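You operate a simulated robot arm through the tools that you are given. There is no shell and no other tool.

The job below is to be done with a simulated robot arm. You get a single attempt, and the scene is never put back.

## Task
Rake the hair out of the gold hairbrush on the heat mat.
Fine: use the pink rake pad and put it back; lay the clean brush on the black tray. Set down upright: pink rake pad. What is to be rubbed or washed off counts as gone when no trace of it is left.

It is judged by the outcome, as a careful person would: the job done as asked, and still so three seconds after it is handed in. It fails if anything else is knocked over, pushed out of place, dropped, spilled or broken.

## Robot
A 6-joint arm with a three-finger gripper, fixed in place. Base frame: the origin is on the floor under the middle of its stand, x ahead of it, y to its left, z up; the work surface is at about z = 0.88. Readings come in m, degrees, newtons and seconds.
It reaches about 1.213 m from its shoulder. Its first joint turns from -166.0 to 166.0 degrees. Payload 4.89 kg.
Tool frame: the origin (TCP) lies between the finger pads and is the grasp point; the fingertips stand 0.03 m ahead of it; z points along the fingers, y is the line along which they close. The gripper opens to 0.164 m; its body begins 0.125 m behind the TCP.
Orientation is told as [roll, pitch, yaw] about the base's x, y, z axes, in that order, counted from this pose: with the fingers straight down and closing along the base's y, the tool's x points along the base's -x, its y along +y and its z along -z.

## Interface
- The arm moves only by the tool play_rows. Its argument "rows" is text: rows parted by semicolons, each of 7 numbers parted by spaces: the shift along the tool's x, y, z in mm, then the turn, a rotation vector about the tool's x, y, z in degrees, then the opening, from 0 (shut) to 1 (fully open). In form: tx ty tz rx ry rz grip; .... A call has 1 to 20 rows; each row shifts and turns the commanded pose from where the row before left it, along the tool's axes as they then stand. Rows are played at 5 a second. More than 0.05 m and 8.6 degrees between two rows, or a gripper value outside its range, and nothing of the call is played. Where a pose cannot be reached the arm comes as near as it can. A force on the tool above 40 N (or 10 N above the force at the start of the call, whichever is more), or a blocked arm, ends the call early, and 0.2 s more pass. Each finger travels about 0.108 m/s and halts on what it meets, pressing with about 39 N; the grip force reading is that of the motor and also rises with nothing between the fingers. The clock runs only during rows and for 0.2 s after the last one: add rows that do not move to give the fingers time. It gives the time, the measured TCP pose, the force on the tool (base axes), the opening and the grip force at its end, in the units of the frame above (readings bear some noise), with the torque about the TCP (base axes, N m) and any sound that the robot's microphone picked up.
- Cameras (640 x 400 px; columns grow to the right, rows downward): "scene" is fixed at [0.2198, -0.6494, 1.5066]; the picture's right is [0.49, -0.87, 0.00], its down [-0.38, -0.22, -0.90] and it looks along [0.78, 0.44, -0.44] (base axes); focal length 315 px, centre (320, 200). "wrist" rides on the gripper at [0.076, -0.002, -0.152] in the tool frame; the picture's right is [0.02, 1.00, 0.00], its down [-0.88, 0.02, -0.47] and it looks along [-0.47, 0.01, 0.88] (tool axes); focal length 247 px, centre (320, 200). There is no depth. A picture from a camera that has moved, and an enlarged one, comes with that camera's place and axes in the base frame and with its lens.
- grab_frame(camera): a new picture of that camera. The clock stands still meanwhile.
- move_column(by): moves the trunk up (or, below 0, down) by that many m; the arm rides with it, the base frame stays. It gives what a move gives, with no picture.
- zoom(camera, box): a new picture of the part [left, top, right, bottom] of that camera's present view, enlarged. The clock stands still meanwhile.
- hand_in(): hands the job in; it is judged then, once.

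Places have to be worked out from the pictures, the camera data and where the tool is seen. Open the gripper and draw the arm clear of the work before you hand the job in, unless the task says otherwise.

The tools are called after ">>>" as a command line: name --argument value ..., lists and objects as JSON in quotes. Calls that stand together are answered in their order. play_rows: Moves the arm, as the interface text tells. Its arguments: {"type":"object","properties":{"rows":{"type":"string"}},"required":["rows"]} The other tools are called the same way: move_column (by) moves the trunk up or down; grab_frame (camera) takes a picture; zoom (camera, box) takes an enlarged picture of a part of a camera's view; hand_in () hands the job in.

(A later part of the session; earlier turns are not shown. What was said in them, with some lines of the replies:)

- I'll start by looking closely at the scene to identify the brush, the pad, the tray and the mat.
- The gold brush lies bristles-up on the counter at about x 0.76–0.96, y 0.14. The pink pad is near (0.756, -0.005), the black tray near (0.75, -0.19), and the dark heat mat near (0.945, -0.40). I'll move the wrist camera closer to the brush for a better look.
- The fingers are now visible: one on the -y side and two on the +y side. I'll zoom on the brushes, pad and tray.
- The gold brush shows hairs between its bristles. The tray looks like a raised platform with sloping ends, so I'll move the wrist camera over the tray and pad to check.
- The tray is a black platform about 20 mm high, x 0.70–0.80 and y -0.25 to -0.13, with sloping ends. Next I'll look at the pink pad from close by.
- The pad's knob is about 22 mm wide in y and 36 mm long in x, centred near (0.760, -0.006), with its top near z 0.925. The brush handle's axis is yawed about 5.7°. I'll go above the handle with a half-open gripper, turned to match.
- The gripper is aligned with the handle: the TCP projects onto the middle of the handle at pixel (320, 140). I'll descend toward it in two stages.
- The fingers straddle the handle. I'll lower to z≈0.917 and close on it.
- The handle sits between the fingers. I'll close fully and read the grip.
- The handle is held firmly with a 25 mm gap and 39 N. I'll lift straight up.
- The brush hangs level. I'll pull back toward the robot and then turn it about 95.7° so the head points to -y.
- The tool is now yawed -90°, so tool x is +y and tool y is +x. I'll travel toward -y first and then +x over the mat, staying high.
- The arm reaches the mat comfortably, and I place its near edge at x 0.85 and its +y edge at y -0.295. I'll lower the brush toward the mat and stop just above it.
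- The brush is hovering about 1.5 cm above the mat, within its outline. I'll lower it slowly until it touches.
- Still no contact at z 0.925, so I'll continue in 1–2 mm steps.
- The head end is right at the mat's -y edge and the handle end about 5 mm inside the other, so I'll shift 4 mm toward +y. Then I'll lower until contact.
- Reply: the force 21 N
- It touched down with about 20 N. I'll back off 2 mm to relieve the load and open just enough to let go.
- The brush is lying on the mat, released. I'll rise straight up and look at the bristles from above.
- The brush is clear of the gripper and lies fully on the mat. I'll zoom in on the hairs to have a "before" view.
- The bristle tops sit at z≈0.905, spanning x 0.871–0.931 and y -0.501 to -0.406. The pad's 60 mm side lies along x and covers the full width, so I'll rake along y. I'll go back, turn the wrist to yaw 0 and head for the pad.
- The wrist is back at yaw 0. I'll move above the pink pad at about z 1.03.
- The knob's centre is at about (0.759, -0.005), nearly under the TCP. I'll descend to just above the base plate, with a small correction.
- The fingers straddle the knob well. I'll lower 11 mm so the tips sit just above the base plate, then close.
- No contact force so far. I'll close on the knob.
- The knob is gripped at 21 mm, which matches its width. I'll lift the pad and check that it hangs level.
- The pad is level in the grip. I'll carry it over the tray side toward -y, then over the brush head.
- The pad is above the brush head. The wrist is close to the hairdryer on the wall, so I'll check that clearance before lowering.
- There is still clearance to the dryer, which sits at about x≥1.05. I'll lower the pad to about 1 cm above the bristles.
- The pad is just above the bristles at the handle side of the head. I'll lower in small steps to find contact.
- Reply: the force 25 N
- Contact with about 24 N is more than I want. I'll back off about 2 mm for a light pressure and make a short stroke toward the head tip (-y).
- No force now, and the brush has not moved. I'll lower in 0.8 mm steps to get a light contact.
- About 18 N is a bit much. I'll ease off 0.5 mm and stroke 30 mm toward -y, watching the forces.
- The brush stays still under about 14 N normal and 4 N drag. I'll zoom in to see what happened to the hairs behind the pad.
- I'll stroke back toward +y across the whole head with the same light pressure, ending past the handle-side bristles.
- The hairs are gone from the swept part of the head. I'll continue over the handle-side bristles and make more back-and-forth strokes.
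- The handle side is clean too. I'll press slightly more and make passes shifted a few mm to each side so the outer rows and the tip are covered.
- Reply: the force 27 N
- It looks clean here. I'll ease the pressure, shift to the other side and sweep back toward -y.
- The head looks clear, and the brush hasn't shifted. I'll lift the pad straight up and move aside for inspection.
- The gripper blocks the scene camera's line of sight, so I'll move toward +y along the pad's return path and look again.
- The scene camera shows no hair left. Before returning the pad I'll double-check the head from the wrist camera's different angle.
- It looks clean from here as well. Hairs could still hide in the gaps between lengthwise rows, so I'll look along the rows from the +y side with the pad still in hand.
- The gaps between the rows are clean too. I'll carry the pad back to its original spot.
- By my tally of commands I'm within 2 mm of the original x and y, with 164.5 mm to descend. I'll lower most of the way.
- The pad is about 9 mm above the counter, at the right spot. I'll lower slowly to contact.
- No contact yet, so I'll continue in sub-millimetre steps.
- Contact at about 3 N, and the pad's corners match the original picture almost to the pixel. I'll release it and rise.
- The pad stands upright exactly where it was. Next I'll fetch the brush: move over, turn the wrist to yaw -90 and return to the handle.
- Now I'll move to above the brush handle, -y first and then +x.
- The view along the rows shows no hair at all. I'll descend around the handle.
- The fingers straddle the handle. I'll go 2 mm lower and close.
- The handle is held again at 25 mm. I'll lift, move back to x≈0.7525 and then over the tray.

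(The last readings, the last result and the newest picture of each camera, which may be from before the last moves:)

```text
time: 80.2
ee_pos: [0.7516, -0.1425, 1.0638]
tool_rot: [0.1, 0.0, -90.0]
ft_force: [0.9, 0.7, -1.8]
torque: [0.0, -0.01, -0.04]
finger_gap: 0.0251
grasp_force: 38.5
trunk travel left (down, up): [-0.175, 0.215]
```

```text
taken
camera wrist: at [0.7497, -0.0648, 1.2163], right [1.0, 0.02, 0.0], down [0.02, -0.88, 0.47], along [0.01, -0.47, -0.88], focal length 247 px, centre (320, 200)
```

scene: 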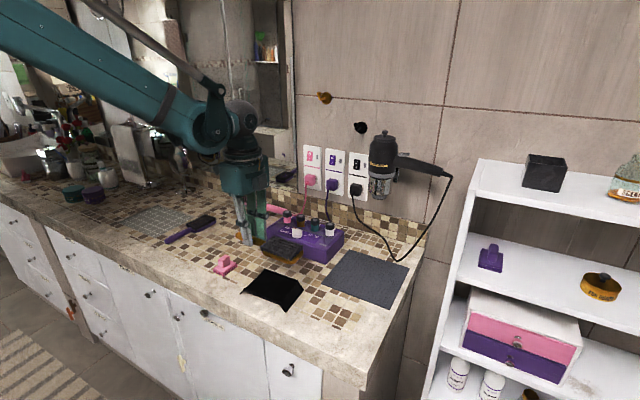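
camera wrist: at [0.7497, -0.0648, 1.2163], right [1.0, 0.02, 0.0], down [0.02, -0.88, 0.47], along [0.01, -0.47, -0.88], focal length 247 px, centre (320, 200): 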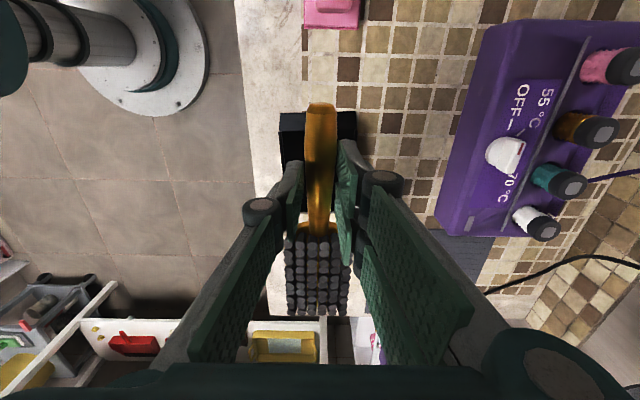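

The brush hovers over the tray, well centred in x (tray centre about 0.749). I'll lower to about 2 cm above the platform and look.

>>> play_rows --rows "0 -2 35 0 0 0 0; 0 0 35 0 0 0 0; 0 0 30 0 0 0 0; 0 0 0 0 0 0 0"

>>> zoom --camera "scene" --box '[200, 220, 340, 320]'

>>> grab_frame --camera "wrist"

```text
time: 81.2
ee_pos: [0.7499, -0.1415, 0.9654]
tool_rot: [0.1, 0.1, -90.0]
ft_force: [0.2, 0.6, -1.3]
torque: [0.08, 0.07, -0.02]
finger_gap: 0.025
grasp_force: 39.8
trunk travel left (down, up): [-0.175, 0.215]
```

```text
4.00 times, centred on (270, 270) of scene
camera zoom: at [0.2198, -0.6494, 1.5066], right [0.49, -0.87, 0.0], down [-0.38, -0.22, -0.9], along [0.78, 0.44, -0.44], focal length 1259 px, centre (520, -80)
```

zoom: 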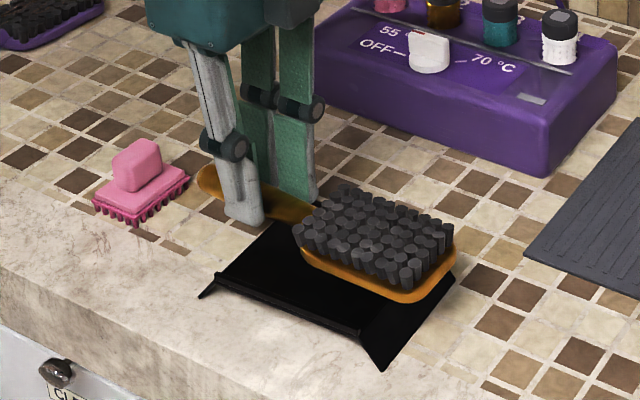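

```text
taken
camera wrist: at [0.7491, -0.0644, 1.1173], right [1.0, 0.02, 0.0], down [0.02, -0.88, 0.47], along [0.01, -0.47, -0.88], focal length 247 px, centre (320, 200)
```

wrist: 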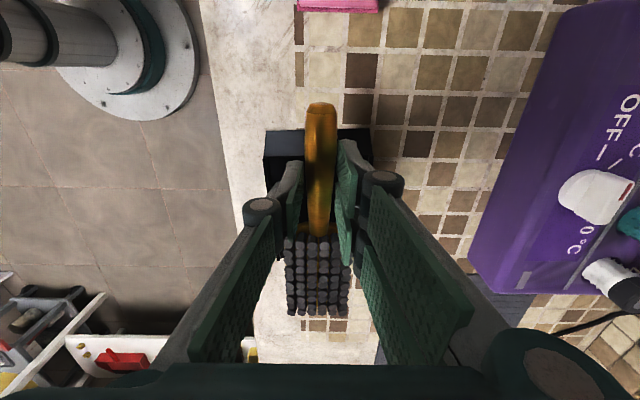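

The platform top is at z≈0.902, so contact should come near TCP z≈0.941. The head overhangs the -y end more than needed, so I'll shift 8 mm toward +y and lower slowly.

>>> play_rows --rows "8 0 0 0 0 0 0; 0 0 7 0 0 0 0; 0 0 6 0 0 0 0; 0 0 4 0 0 0 0; 0 0 0 0 0 0 0"

>>> zoom --camera "scene" --box '[220, 235, 320, 315]'

```text
time: 82.4
ee_pos: [0.7517, -0.1337, 0.9472]
tool_rot: [0.1, 0.0, -90.0]
ft_force: [-0.2, 0.2, -0.8]
torque: [0.06, -0.04, 0.0]
finger_gap: 0.0249
grasp_force: 38.9
trunk travel left (down, up): [-0.175, 0.215]
```

```text
5.00 times, centred on (270, 275) of scene
camera zoom: at [0.2198, -0.6494, 1.5066], right [0.49, -0.87, 0.0], down [-0.38, -0.22, -0.9], along [0.78, 0.44, -0.44], focal length 1573 px, centre (570, -175)
```

zoom: 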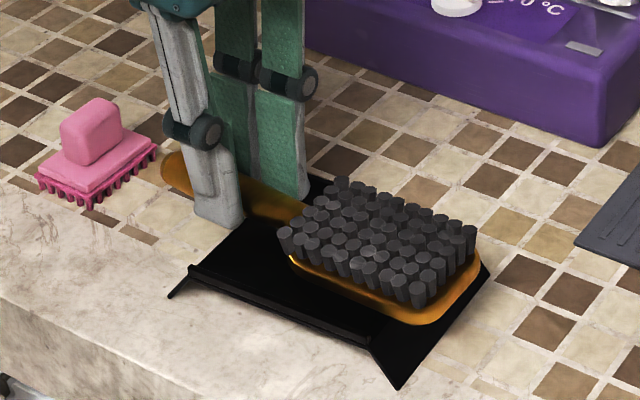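

The brush is a few mm above the tray. I'll continue in small steps with force checks.

>>> play_rows --rows "0 0 1.5 0 0 0 0; 0 0 1.5 0 0 0 0; 0 0 0 0 0 0 0"

>>> play_rows --rows "0 0 1 0 0 0 0; 0 0 0 0 0 0 0"

>>> play_rows --rows "0 0 1 0 0 0 0; 0 0 0 0 0 0 0"

```text
time: 83.2
ee_pos: [0.7503, -0.1346, 0.9453]
tool_rot: [0.0, 0.0, -89.9]
ft_force: [0.1, 0.3, -0.9]
torque: [0.06, -0.02, 0.02]
finger_gap: 0.0249
grasp_force: 39.1
trunk travel left (down, up): [-0.175, 0.215]
```

```text
time: 83.8
ee_pos: [0.7521, -0.134, 0.9437]
tool_rot: [0.0, 0.0, -90.0]
ft_force: [-0.7, -0.5, -1.1]
torque: [0.04, -0.01, -0.01]
finger_gap: 0.0251
grasp_force: 38.9
trunk travel left (down, up): [-0.175, 0.215]
```

```text
time: 84.4
ee_pos: [0.7508, -0.1339, 0.9443]
tool_rot: [0.0, 0.0, -90.0]
ft_force: [-0.9, -0.8, -1.3]
torque: [0.07, 0.01, -0.01]
finger_gap: 0.0249
grasp_force: 38.7
trunk travel left (down, up): [-0.175, 0.215]
```

>>> zoom --camera "scene" --box '[240, 250, 310, 310]'

>>> play_rows --rows "0 0 1 0 0 0 0; 0 0 0 0 0 0 0"

>>> play_rows --rows "0 0 1 0 0 0 0; 0 0 0 0 0 0 0"

```text
6.67 times, centred on (275, 280) of scene
camera zoom: at [0.2198, -0.6494, 1.5066], right [0.49, -0.87, 0.0], down [-0.38, -0.22, -0.9], along [0.78, 0.44, -0.44], focal length 2098 px, centre (620, -333)
```

zoom: 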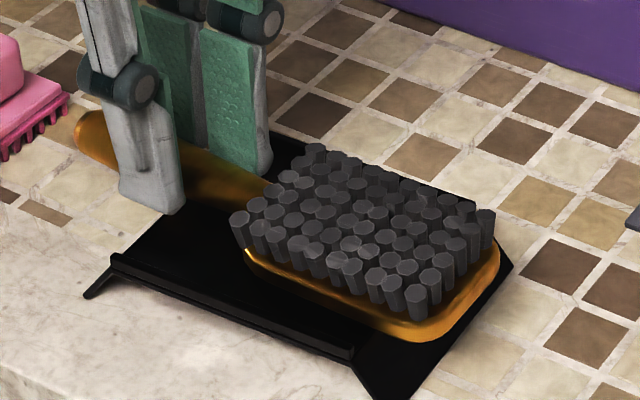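

```text
time: 85.0
ee_pos: [0.75, -0.1332, 0.9427]
tool_rot: [0.0, 0.0, -90.0]
ft_force: [3.9, 0.1, 15.5]
torque: [-0.98, -0.12, 0.18]
finger_gap: 0.0247
grasp_force: 38.7
trunk travel left (down, up): [-0.175, 0.215]
```

```text
time: 85.6
ee_pos: [0.7506, -0.1336, 0.9423]
tool_rot: [0.1, 0.0, -90.0]
ft_force: [8.8, 5.6, 27.0]
torque: [-0.04, -0.27, 0.08]
finger_gap: 0.0251
grasp_force: 39.2
trunk travel left (down, up): [-0.175, 0.215]
```

The tray is supporting the brush (27 N). I'll ease up 1.5 mm and open slowly and narrowly.

>>> play_rows --rows "0 0 -1.5 0 0 0 0; 0 0 0 0 0 0 0.17; 0 0 0 0 0 0 0.22; 0 0 0 0 0 0 0.3; 0 0 0 0 0 0 0.35; 0 0 0 0 0 0 0.35"

>>> zoom --camera "scene" --box '[220, 235, 320, 315]'

>>> grab_frame --camera "wrist"

```text
time: 87.0
ee_pos: [0.7504, -0.1338, 0.9435]
tool_rot: [0.1, 0.0, -90.0]
ft_force: [0.1, 0.8, -1.4]
torque: [0.0, 0.01, 0.01]
finger_gap: 0.0576
grasp_force: 0.1
trunk travel left (down, up): [-0.175, 0.215]
```

```text
5.00 times, centred on (270, 275) of scene
camera zoom: at [0.2198, -0.6494, 1.5066], right [0.49, -0.87, 0.0], down [-0.38, -0.22, -0.9], along [0.78, 0.44, -0.44], focal length 1573 px, centre (570, -175)
```

zoom: 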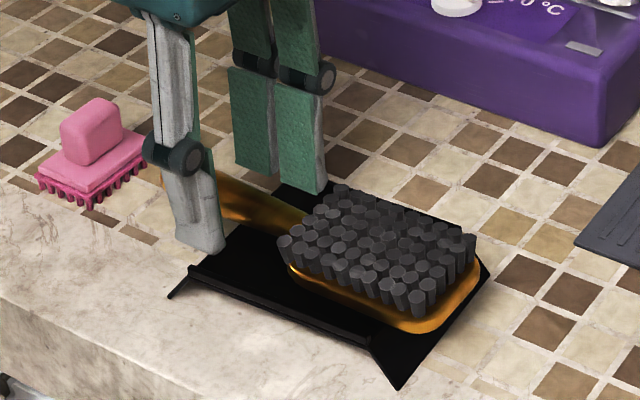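

```text
taken
camera wrist: at [0.7485, -0.0575, 1.0947], right [1.0, 0.02, 0.0], down [0.02, -0.88, 0.47], along [0.01, -0.47, -0.88], focal length 247 px, centre (320, 200)
```

wrist: 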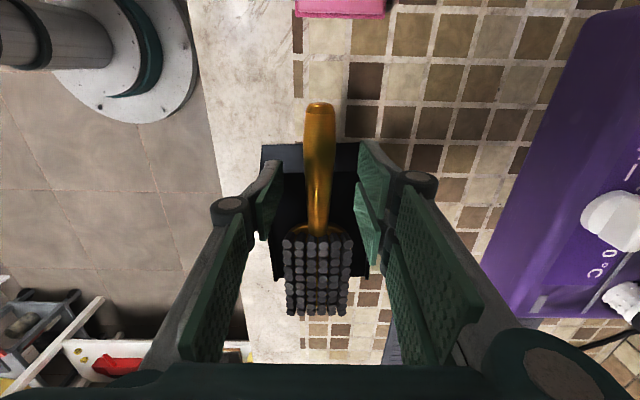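

The brush is released and resting on the tray. I'll rise straight up and check.

>>> play_rows --rows "0 0 -10 0 0 0 0.35; 0 0 -30 0 0 0 0.35; 0 0 -40 0 0 0 0.35; 0 0 -45 0 0 0 0.35; 45 0 0 0 0 0 0.35; 45 0 0 0 0 0 0.35; 0 0 0 0 0 0 0.35"

>>> zoom --camera "scene" --box '[220, 235, 320, 315]'

>>> grab_frame --camera "wrist"

```text
time: 88.6
ee_pos: [0.7516, -0.0443, 1.0653]
tool_rot: [0.0, 0.0, -90.0]
ft_force: [-0.6, -0.4, 0.0]
torque: [0.03, 0.0, 0.01]
finger_gap: 0.0573
grasp_force: 0.0
trunk travel left (down, up): [-0.175, 0.215]
```

```text
5.00 times, centred on (270, 275) of scene
camera zoom: at [0.2198, -0.6494, 1.5066], right [0.49, -0.87, 0.0], down [-0.38, -0.22, -0.9], along [0.78, 0.44, -0.44], focal length 1573 px, centre (570, -175)
```

zoom: 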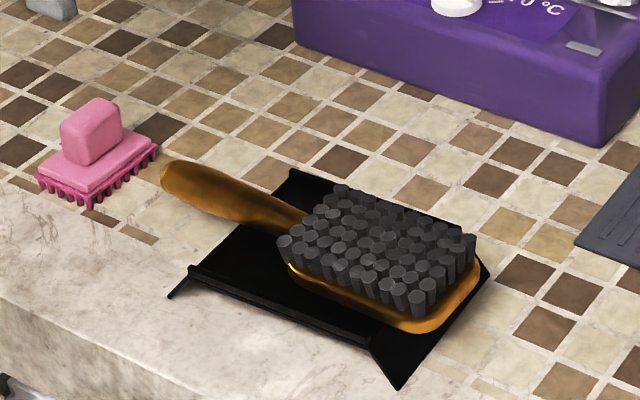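

```text
taken
camera wrist: at [0.7491, 0.0321, 1.2179], right [1.0, 0.02, 0.0], down [0.02, -0.88, 0.47], along [0.01, -0.47, -0.88], focal length 247 px, centre (320, 200)
```

wrist: 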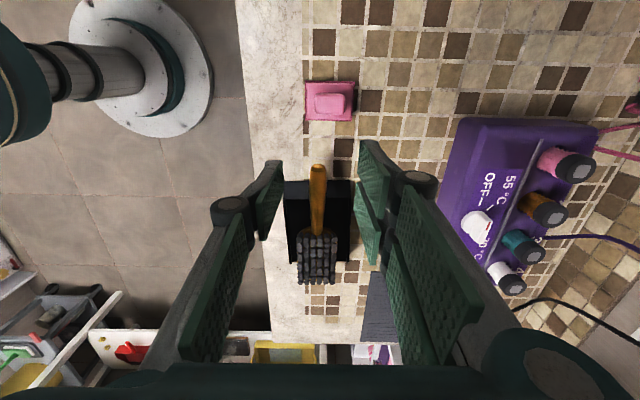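

The brush lies level on the tray, bristles up, and the tray has not moved. I'll rise well clear, draw back and open the gripper.

>>> play_rows --rows "0 0 -40 0 0 0 0.35; 0 0 -40 0 0 0 0.5; 0 0 -40 0 0 0 0.7; 0 0 -40 0 0 0 1; 35 -35 0 0 0 0 1; 35 -35 0 0 0 0 1; 0 0 0 0 0 -8.18 1; 0 0 0 0 0 -8.18 1; 0 0 0 0 0 -8.18 1; 0 0 0 0 0 -8.18 1; 0 0 0 0 0 -8.18 1; 0 0 0 0 0 -8.18 1; 0 0 0 0 0 -8.18 1; 0 0 0 0 0 -8.18 1; 0 0 0 0 0 -8.18 1; 0 0 0 0 0 -8.18 1; 0 0 0 0 0 -8.18 1; 0 0 0 0 0 0 1"

>>> grab_frame --camera "scene"

>>> zoom --camera "scene" --box '[200, 230, 340, 320]'

>>> grab_frame --camera "wrist"

```text
time: 92.4
ee_pos: [0.6804, 0.0263, 1.2284]
tool_rot: [0.0, 0.0, 0.1]
ft_force: [0.0, 0.4, 0.4]
torque: [-0.03, 0.01, 0.01]
finger_gap: 0.164
grasp_force: 0.1
trunk travel left (down, up): [-0.175, 0.215]
```

```text
taken
```

scene: 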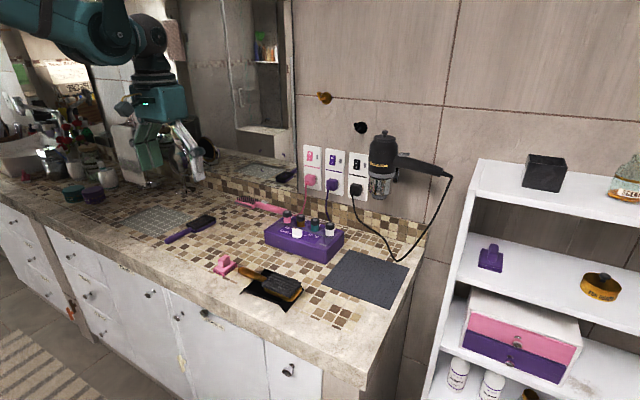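

```text
4.44 times, centred on (270, 275) of scene
camera zoom: at [0.2198, -0.6494, 1.5066], right [0.49, -0.87, 0.0], down [-0.38, -0.22, -0.9], along [0.78, 0.44, -0.44], focal length 1398 px, centre (542, -133)
```

zoom: 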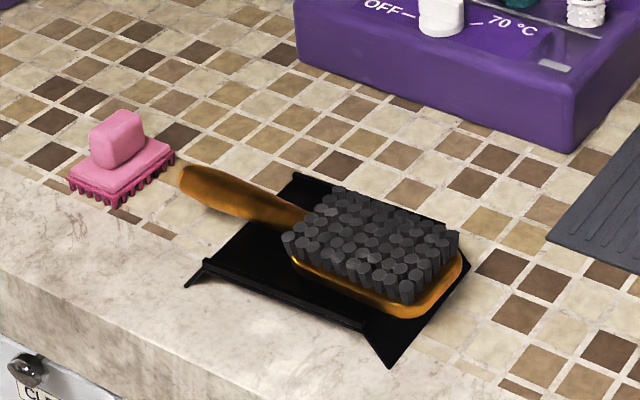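

```text
taken
camera wrist: at [0.604, 0.0243, 1.3799], right [-0.02, 1.0, 0.0], down [0.88, 0.02, 0.47], along [0.47, 0.01, -0.88], focal length 247 px, centre (320, 200)
```

wrist: 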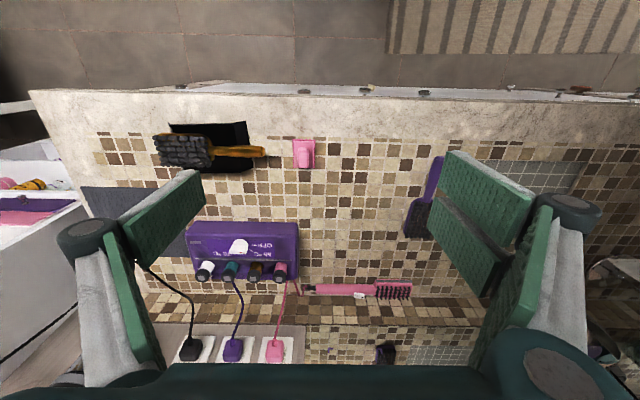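

The brush is free of hair and lies steadily on the black tray. The pink pad stands upright in its original spot, nothing else has moved, and the arm is clear with the gripper open. I'll hand the job in.

>>> hand_in

```text
The job is handed in.
```

The gold hairbrush is raked clean and lying level, bristles up, on the black tray. I couldn't see any hair left on it in close-ups from several angles.

- **Raking:** The brush started on the counter, not on the heat mat. I took "on the heat mat" to mean the raking should happen there, so I moved it to the mat first.
- **Pink rake pad:** It is back upright in its original spot.
- **Brush on the tray:** The brush is longer than the tray, so about a centimetre of the head and 4 cm of the handle stick out past its ends. It stayed steady after I let go.
- **Everything else:** The tray hadn't shifted, and I saw nothing else knocked or moved. The arm is clear with the gripper open.
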